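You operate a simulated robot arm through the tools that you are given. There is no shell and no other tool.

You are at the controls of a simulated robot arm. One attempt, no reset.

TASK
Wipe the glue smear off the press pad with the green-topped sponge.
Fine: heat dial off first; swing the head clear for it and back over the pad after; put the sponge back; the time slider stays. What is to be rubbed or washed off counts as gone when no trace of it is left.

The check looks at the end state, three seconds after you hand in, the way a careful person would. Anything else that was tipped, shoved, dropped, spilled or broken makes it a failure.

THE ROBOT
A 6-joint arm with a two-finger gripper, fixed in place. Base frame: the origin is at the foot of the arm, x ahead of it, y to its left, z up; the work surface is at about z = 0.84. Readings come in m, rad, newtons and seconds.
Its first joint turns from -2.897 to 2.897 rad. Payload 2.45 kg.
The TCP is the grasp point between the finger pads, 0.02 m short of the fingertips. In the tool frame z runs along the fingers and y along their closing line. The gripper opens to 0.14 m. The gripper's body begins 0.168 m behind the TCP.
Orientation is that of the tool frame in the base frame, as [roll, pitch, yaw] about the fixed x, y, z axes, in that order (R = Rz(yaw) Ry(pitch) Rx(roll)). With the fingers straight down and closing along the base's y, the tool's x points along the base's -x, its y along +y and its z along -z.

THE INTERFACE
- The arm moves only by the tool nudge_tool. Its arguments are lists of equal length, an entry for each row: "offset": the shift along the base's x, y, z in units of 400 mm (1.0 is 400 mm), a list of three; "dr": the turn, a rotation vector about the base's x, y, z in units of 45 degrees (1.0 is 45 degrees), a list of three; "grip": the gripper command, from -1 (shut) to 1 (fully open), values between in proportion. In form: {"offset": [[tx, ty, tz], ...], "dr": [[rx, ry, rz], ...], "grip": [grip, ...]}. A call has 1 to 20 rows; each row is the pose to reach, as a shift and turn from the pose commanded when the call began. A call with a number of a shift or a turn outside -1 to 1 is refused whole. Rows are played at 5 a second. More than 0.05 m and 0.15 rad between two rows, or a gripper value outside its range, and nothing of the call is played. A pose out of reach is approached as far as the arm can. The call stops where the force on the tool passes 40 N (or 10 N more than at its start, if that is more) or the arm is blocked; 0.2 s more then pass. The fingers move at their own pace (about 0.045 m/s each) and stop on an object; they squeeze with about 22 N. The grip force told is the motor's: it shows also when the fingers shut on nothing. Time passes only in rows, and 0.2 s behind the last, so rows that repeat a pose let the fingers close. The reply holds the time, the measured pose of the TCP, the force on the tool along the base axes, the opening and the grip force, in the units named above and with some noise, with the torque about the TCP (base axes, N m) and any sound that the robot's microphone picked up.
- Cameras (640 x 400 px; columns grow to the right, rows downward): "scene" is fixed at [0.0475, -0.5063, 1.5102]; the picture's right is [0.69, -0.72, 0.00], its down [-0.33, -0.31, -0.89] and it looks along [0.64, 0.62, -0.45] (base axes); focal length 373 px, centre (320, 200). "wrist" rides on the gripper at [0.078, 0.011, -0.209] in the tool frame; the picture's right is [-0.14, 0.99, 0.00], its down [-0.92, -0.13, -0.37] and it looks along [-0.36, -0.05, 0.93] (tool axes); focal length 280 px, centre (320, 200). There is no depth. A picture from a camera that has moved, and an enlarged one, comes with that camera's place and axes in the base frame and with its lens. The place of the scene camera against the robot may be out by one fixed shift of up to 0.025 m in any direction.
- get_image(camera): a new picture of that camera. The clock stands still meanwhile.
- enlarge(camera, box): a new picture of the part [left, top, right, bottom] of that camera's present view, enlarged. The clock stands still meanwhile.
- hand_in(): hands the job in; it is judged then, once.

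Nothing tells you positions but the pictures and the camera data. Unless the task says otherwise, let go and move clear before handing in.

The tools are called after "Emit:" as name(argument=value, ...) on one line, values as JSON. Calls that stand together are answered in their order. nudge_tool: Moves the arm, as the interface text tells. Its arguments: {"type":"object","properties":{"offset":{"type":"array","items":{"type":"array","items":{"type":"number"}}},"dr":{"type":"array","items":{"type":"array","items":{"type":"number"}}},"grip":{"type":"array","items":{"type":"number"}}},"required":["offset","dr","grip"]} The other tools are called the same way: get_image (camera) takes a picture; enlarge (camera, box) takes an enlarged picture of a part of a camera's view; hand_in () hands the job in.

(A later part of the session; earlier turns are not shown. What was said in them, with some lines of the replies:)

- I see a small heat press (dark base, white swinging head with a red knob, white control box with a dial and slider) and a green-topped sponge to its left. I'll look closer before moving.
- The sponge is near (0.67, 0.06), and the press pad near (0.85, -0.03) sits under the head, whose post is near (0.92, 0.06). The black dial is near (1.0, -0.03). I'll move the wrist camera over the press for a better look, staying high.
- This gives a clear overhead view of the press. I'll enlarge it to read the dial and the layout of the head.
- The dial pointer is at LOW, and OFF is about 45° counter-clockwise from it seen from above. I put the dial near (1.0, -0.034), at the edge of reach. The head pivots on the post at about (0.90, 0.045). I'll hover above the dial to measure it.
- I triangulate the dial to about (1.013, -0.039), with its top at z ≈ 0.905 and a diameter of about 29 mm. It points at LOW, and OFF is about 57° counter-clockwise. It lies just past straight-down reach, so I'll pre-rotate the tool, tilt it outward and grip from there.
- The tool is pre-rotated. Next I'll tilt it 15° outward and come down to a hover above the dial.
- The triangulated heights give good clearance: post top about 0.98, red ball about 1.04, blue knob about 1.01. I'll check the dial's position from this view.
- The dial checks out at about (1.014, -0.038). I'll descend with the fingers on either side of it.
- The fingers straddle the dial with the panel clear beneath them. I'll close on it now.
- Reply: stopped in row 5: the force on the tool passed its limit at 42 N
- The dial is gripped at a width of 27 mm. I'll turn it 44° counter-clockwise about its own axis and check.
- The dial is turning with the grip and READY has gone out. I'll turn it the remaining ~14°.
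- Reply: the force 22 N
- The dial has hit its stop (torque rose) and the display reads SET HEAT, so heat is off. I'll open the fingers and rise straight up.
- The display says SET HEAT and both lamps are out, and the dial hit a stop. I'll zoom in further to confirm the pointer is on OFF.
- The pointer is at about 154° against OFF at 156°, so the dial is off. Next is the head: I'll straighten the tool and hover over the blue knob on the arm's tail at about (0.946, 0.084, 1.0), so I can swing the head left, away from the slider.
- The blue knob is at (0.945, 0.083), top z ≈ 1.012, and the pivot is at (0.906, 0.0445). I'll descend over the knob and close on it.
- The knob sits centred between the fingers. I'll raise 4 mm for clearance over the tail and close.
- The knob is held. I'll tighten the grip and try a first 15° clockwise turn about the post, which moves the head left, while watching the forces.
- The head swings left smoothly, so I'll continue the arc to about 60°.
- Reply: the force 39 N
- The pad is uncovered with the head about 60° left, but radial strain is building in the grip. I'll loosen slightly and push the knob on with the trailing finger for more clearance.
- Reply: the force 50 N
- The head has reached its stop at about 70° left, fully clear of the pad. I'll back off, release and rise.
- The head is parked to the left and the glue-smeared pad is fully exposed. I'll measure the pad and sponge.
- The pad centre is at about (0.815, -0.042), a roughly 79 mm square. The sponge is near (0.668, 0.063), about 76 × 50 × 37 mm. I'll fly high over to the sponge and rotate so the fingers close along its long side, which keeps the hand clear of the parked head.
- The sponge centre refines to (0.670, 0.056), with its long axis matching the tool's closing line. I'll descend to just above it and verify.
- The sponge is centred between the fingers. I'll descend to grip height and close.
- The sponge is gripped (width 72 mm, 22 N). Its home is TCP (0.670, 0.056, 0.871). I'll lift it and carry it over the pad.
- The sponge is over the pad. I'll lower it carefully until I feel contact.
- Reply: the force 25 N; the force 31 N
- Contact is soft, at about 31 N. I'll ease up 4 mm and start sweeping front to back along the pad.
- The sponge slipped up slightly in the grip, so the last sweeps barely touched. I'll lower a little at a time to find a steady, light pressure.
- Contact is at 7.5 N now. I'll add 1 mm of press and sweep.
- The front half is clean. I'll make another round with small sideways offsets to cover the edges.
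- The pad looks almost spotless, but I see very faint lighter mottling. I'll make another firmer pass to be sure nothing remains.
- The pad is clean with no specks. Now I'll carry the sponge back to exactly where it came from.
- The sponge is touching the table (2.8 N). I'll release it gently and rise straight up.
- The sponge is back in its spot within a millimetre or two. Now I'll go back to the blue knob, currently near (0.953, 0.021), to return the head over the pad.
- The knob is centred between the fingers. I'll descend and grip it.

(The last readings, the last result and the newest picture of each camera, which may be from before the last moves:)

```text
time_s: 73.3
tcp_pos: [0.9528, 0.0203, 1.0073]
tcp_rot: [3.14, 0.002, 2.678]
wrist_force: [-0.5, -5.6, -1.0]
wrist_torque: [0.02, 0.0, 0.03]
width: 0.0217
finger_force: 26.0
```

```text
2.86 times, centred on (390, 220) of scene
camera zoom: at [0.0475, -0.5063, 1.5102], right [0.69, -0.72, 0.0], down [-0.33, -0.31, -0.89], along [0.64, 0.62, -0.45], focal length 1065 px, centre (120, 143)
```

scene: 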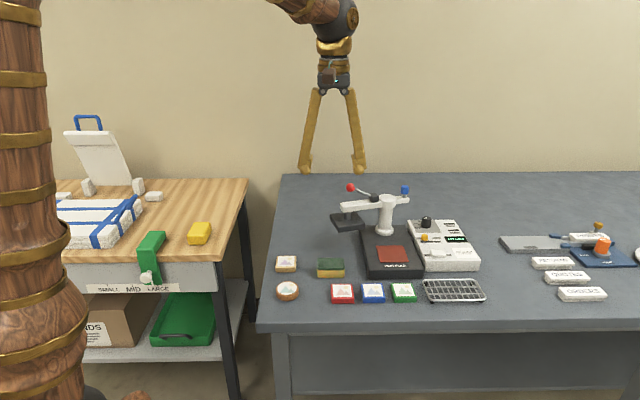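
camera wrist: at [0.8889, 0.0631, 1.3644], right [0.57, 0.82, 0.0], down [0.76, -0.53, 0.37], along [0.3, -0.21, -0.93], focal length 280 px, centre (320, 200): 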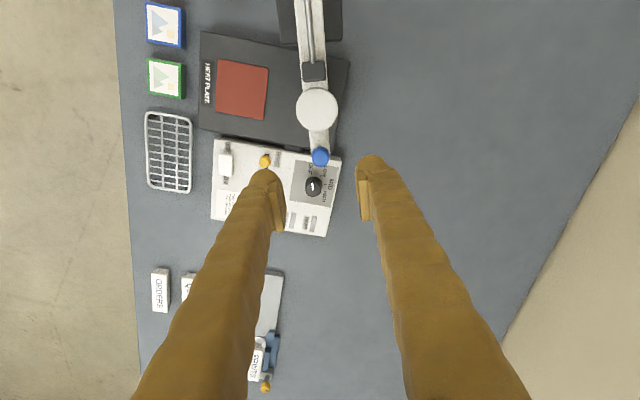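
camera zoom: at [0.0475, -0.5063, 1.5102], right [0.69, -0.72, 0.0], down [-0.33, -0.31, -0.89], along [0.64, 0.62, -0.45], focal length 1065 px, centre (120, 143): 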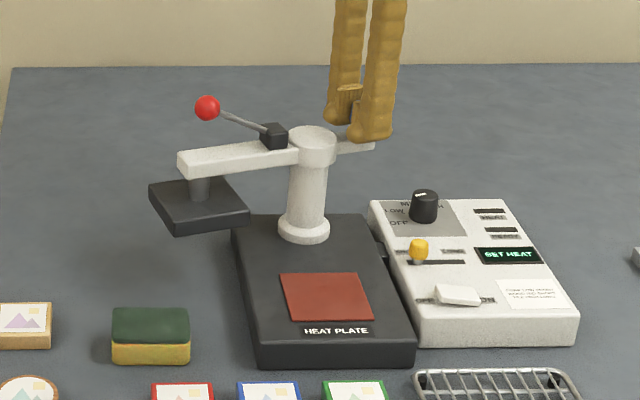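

The knob is gripped, so I'll swing the head back 40° counter-clockwise about the post.

Emit:
nudge_tool(offset=[[0.0044, 0.0088, 0], [0.0083, 0.0179, 0], [0.0114, 0.0273, 0], [0.0139, 0.0369, 0], [0.0158, 0.0466, 0], [0.0169, 0.0564, 0], [0.0174, 0.0662, 0], [0.0172, 0.0761, 0], [0.0162, 0.0859, 0], [0.0146, 0.0957, 0], [0.0146, 0.0957, 0]], dr=[[0, 0, 0.0889], [0, 0, 0.1778], [0, 0, 0.2667], [0, 0, 0.3556], [0, 0, 0.4444], [0, 0, 0.5333], [0, 0, 0.6222], [0, 0, 0.7111], [0, 0, 0.8], [0, 0, 0.8889], [0, 0, 0.8889]], grip=[-0.9, -0.9, -0.9, -0.9, -0.9, -0.9, -0.9, -0.9, -0.9, -0.9, -0.9])

Emit:
get_image(camera="wrist")

Emit:
enlarge(camera="scene", box=[310, 150, 470, 290])

```text
time_s: 75.7
tcp_pos: [0.9605, 0.0576, 1.0076]
tcp_rot: [3.14, 0.0, -2.907]
wrist_force: [-13.6, -15.2, -1.9]
wrist_torque: [-0.13, 0.03, 0.65]
width: 0.0196
finger_force: 44.5
```

```text
taken
camera wrist: at [0.8802, 0.0501, 1.2167], right [-0.1, 1.0, 0.0], down [0.93, 0.09, 0.37], along [0.37, 0.04, -0.93], focal length 280 px, centre (320, 200)
```

wrist: 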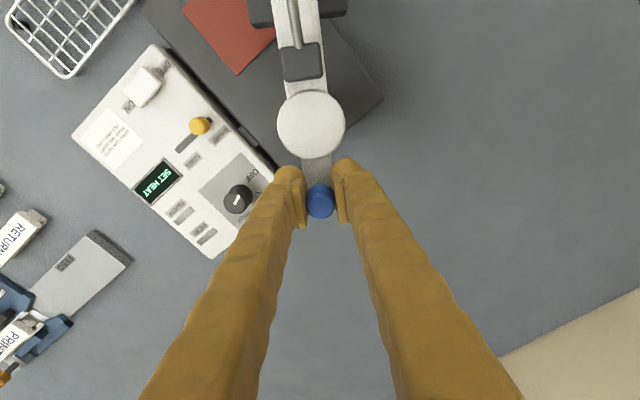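

```text
2.86 times, centred on (390, 220) of scene
camera zoom: at [0.0475, -0.5063, 1.5102], right [0.69, -0.72, 0.0], down [-0.33, -0.31, -0.89], along [0.64, 0.62, -0.45], focal length 1065 px, centre (120, 143)
```

zoom: 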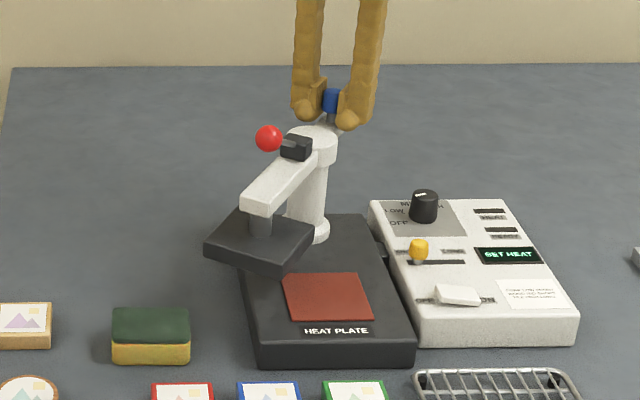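

It's tracking well. I'll continue the remaining 32° or so.

Emit:
nudge_tool(offset=[[-0.0023, 0.0096, 0], [-0.0052, 0.0191, 0], [-0.0088, 0.0283, 0], [-0.013, 0.0372, 0], [-0.0179, 0.0458, 0], [-0.0233, 0.0541, 0], [-0.0293, 0.0619, 0], [-0.0358, 0.0693, 0], [-0.0358, 0.0693, 0], [-0.0358, 0.0693, 0]], dr=[[0, 0, 0.0889], [0, 0, 0.1778], [0, 0, 0.2667], [0, 0, 0.3556], [0, 0, 0.4444], [0, 0, 0.5333], [0, 0, 0.6222], [0, 0, 0.7111], [0, 0, 0.7111], [0, 0, 0.7111]], grip=[-0.9, -0.9, -0.9, -0.9, -0.9, -0.9, -0.9, -0.9, -0.9, -0.9])

Emit:
enlarge(camera="wrist", box=[220, 0, 420, 220])

Emit:
enlarge(camera="scene", box=[340, 170, 500, 290])

```text
time_s: 77.1
tcp_pos: [0.9502, 0.0793, 1.0066]
tcp_rot: [3.138, -0.003, -2.498]
wrist_force: [0.7, 0.6, -1.2]
wrist_torque: [0.01, -0.04, -0.01]
width: 0.0193
finger_force: 44.2
stopped in row 7: the force on the tool passed its limit at 41 N (the readings are from after the stop); the commanded pose is now the measured one
```

```text
1.82 times, centred on (320, 110) of wrist
camera zoom: at [0.8805, 0.0406, 1.2163], right [-0.49, 0.87, 0.0], down [0.81, 0.45, 0.37], along [0.32, 0.18, -0.93], focal length 510 px, centre (320, 364)
```

zoom: 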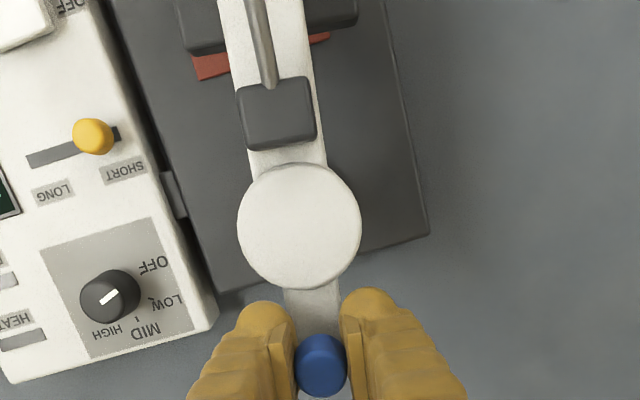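

```text
3.33 times, centred on (420, 230) of scene
camera zoom: at [0.0475, -0.5063, 1.5102], right [0.69, -0.72, 0.0], down [-0.33, -0.31, -0.89], along [0.64, 0.62, -0.45], focal length 1242 px, centre (-13, 100)
```

zoom: 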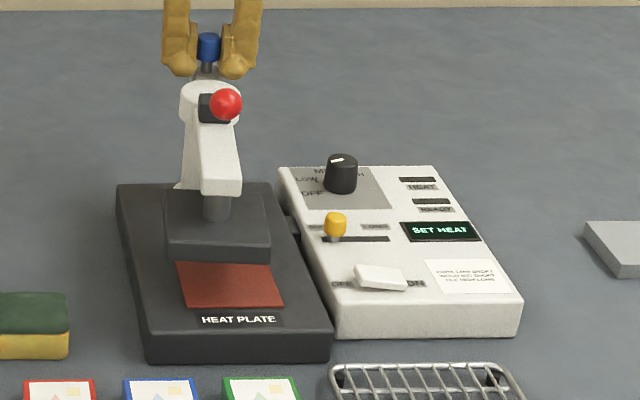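

The head is about 7° short of its original line, and the stop came from strain in the grip. I'll release and regrip to relax, then finish the last bit.

Emit:
nudge_tool(offset=[[0, 0, 0], [0, 0, 0], [0, 0, 0], [0, 0, 0], [0, 0, 0]], dr=[[0, 0, 0], [0, 0, 0], [0, 0, 0], [0, 0, 0], [0, 0, 0]], grip=[-0.5, -0.5, -0.6, -0.7, -0.85])

Emit:
nudge_tool(offset=[[-0.0028, 0.0035, 0], [-0.0058, 0.0073, 0], [-0.009, 0.0108, 0], [-0.011, 0.013, 0], [-0.011, 0.013, 0]], dr=[[0, 0, 0.04], [0, 0, 0.0844], [0, 0, 0.129], [0, 0, 0.1556], [0, 0, 0.1556]], grip=[-0.85, -0.85, -0.85, -0.85, -0.85])

Emit:
enlarge(camera="wrist", box=[220, 0, 420, 220])

Emit:
enlarge(camera="scene", box=[340, 170, 500, 290])

```text
time_s: 78.3
tcp_pos: [0.9497, 0.0789, 1.0056]
tcp_rot: [3.138, -0.002, -2.494]
wrist_force: [1.0, -0.8, -3.8]
wrist_torque: [0.01, -0.01, -0.04]
width: 0.02
finger_force: 25.8
```

```text
time_s: 79.5
tcp_pos: [0.9455, 0.084, 1.0052]
tcp_rot: [3.14, -0.002, -2.376]
wrist_force: [19.5, -19.9, -22.8]
wrist_torque: [-0.04, -0.07, -0.26]
width: 0.0195
finger_force: 43.9
```

```text
1.82 times, centred on (320, 110) of wrist
camera zoom: at [0.8817, 0.037, 1.2159], right [-0.59, 0.81, 0.0], down [0.75, 0.55, 0.37], along [0.29, 0.22, -0.93], focal length 510 px, centre (320, 364)
```

zoom: 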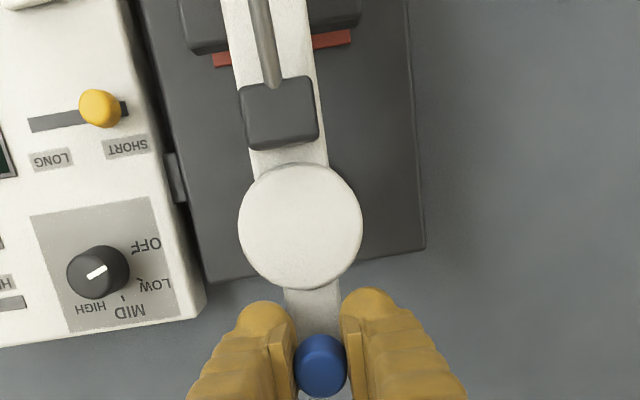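

```text
3.33 times, centred on (420, 230) of scene
camera zoom: at [0.0475, -0.5063, 1.5102], right [0.69, -0.72, 0.0], down [-0.33, -0.31, -0.89], along [0.64, 0.62, -0.45], focal length 1242 px, centre (-13, 100)
```

zoom: 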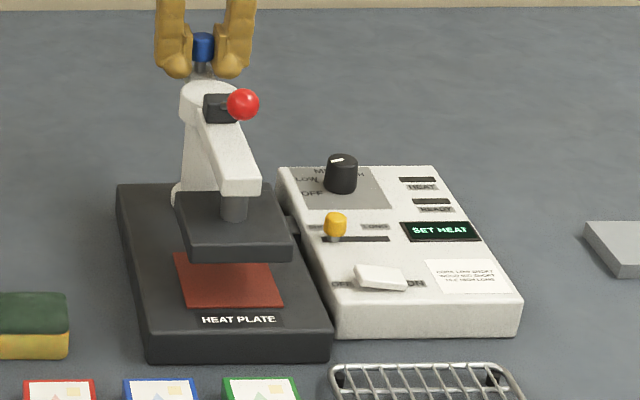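

The head's outline now matches the starting picture exactly. I'll release the knob and rise straight up.

Emit:
nudge_tool(offset=[[0, 0, 0], [0, 0, 0], [0, 0, 0], [0, 0, 0.05], [0, 0, 0.12], [0, 0, 0.2], [0, 0, 0.3], [0, 0, 0.4], [0, 0, 0.5], [0, 0, 0.5]], dr=[[0, 0, 0], [0, 0, 0], [0, 0, 0], [0, 0, 0], [0, 0, 0], [0, 0, 0], [0, 0, 0], [0, 0, 0], [0, 0, 0], [0, 0, 0]], grip=[-0.4, -0.15, -0.15, -0.15, -0.15, -0.15, -0.15, -0.15, -0.15, -0.15])

Emit:
get_image(camera="wrist")

Emit:
get_image(camera="scene")

Emit:
enlarge(camera="scene", box=[340, 170, 500, 290])

```text
time_s: 81.7
tcp_pos: [0.9451, 0.0839, 1.2054]
tcp_rot: [3.138, -0.002, -2.373]
wrist_force: [-0.1, -0.3, -0.1]
wrist_torque: [0.02, 0.0, -0.04]
width: 0.06
finger_force: 0.1
```

```text
taken
camera wrist: at [0.8813, 0.0377, 1.4158], right [-0.59, 0.81, 0.0], down [0.75, 0.55, 0.37], along [0.29, 0.22, -0.93], focal length 280 px, centre (320, 200)
```

wrist: 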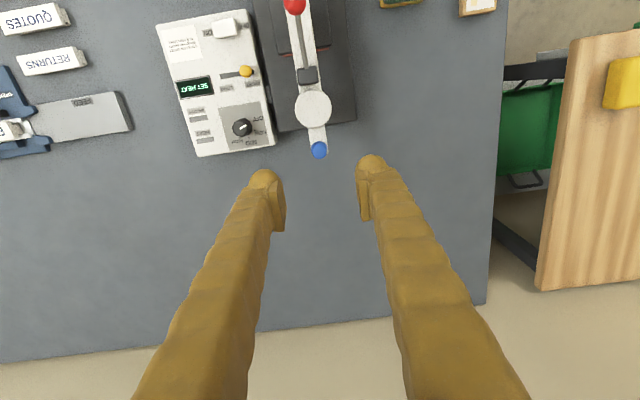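

```text
taken
```

scene: 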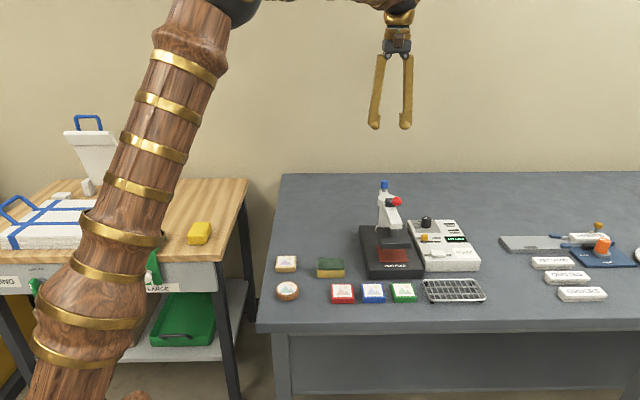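

```text
3.33 times, centred on (420, 230) of scene
camera zoom: at [0.0475, -0.5063, 1.5102], right [0.69, -0.72, 0.0], down [-0.33, -0.31, -0.89], along [0.64, 0.62, -0.45], focal length 1242 px, centre (-13, 100)
```

zoom: 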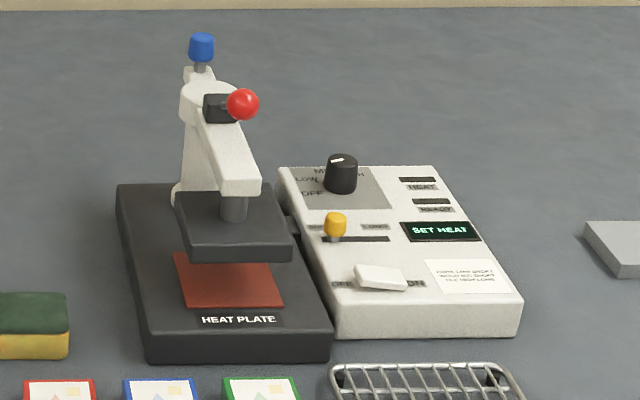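

Everything matches the starting picture apart from the clean pad and the dial. I'll check the dial pointer against OFF once more, this time from nearly overhead.

Emit:
enlarge(camera="wrist", box=[215, 100, 270, 155])

Emit:
enlarge(camera="wrist", box=[240, 0, 400, 170])

Emit:
enlarge(camera="scene", box=[410, 205, 450, 235])

```text
7.27 times, centred on (242, 128) of wrist
camera zoom: at [0.8813, 0.0377, 1.4158], right [-0.59, 0.81, 0.0], down [0.75, 0.55, 0.37], along [0.29, 0.22, -0.93], focal length 2039 px, centre (884, 727)
```

zoom: 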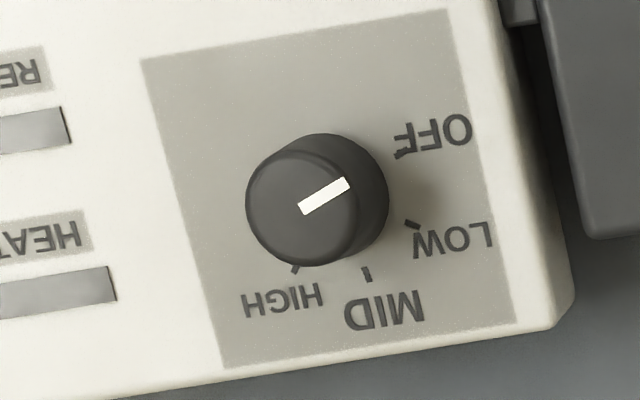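

```text
2.35 times, centred on (320, 85) of wrist
camera zoom: at [0.8813, 0.0377, 1.4158], right [-0.59, 0.81, 0.0], down [0.75, 0.55, 0.37], along [0.29, 0.22, -0.93], focal length 660 px, centre (320, 471)
```

zoom: 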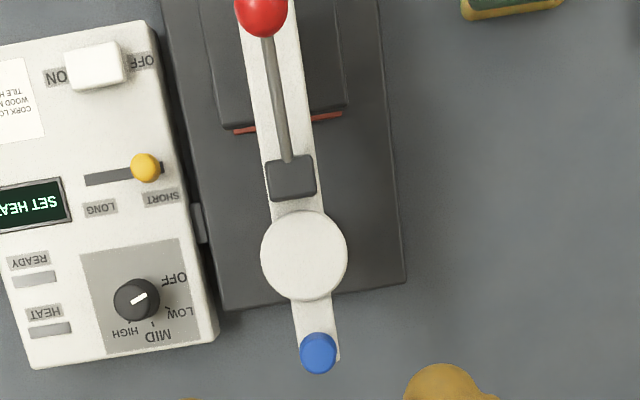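

```text
13.33 times, centred on (430, 220) of scene
camera zoom: at [0.0475, -0.5063, 1.5102], right [0.69, -0.72, 0.0], down [-0.33, -0.31, -0.89], along [0.64, 0.62, -0.45], focal length 4970 px, centre (-1147, -67)
```

zoom: 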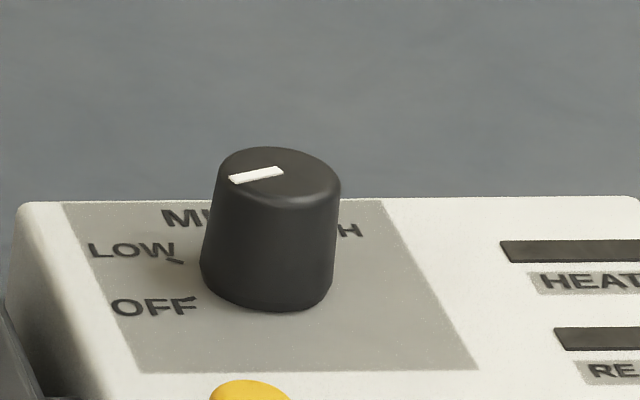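

The pointer lies parallel to the OFF tick, the head is back over the clean pad, the sponge is home and the slider hasn't moved. The arm is empty and well clear, so I'm handing in.

Emit:
hand_in()

```text
The job is handed in.
```

The glue smear is wiped off the press pad and the job is handed in; I don't have the check's result yet. In my last close look at the uncovered pad, no specks were left.

- **Heat dial:** I turned it from LOW to OFF before anything else. The display changed from READY to SET HEAT, and the pointer lines up with the OFF mark.
- **Head:** I swung it about 70° to the left for the wiping, then brought it back over the pad. It matches the starting picture.
- **Sponge:** It is back in its original spot, within a millimetre or two.
- **Time slider:** I didn't touch it, and it is still at SHORT.

Nothing else on the bench looks moved. I released everything, and the arm is raised clear of the bench.
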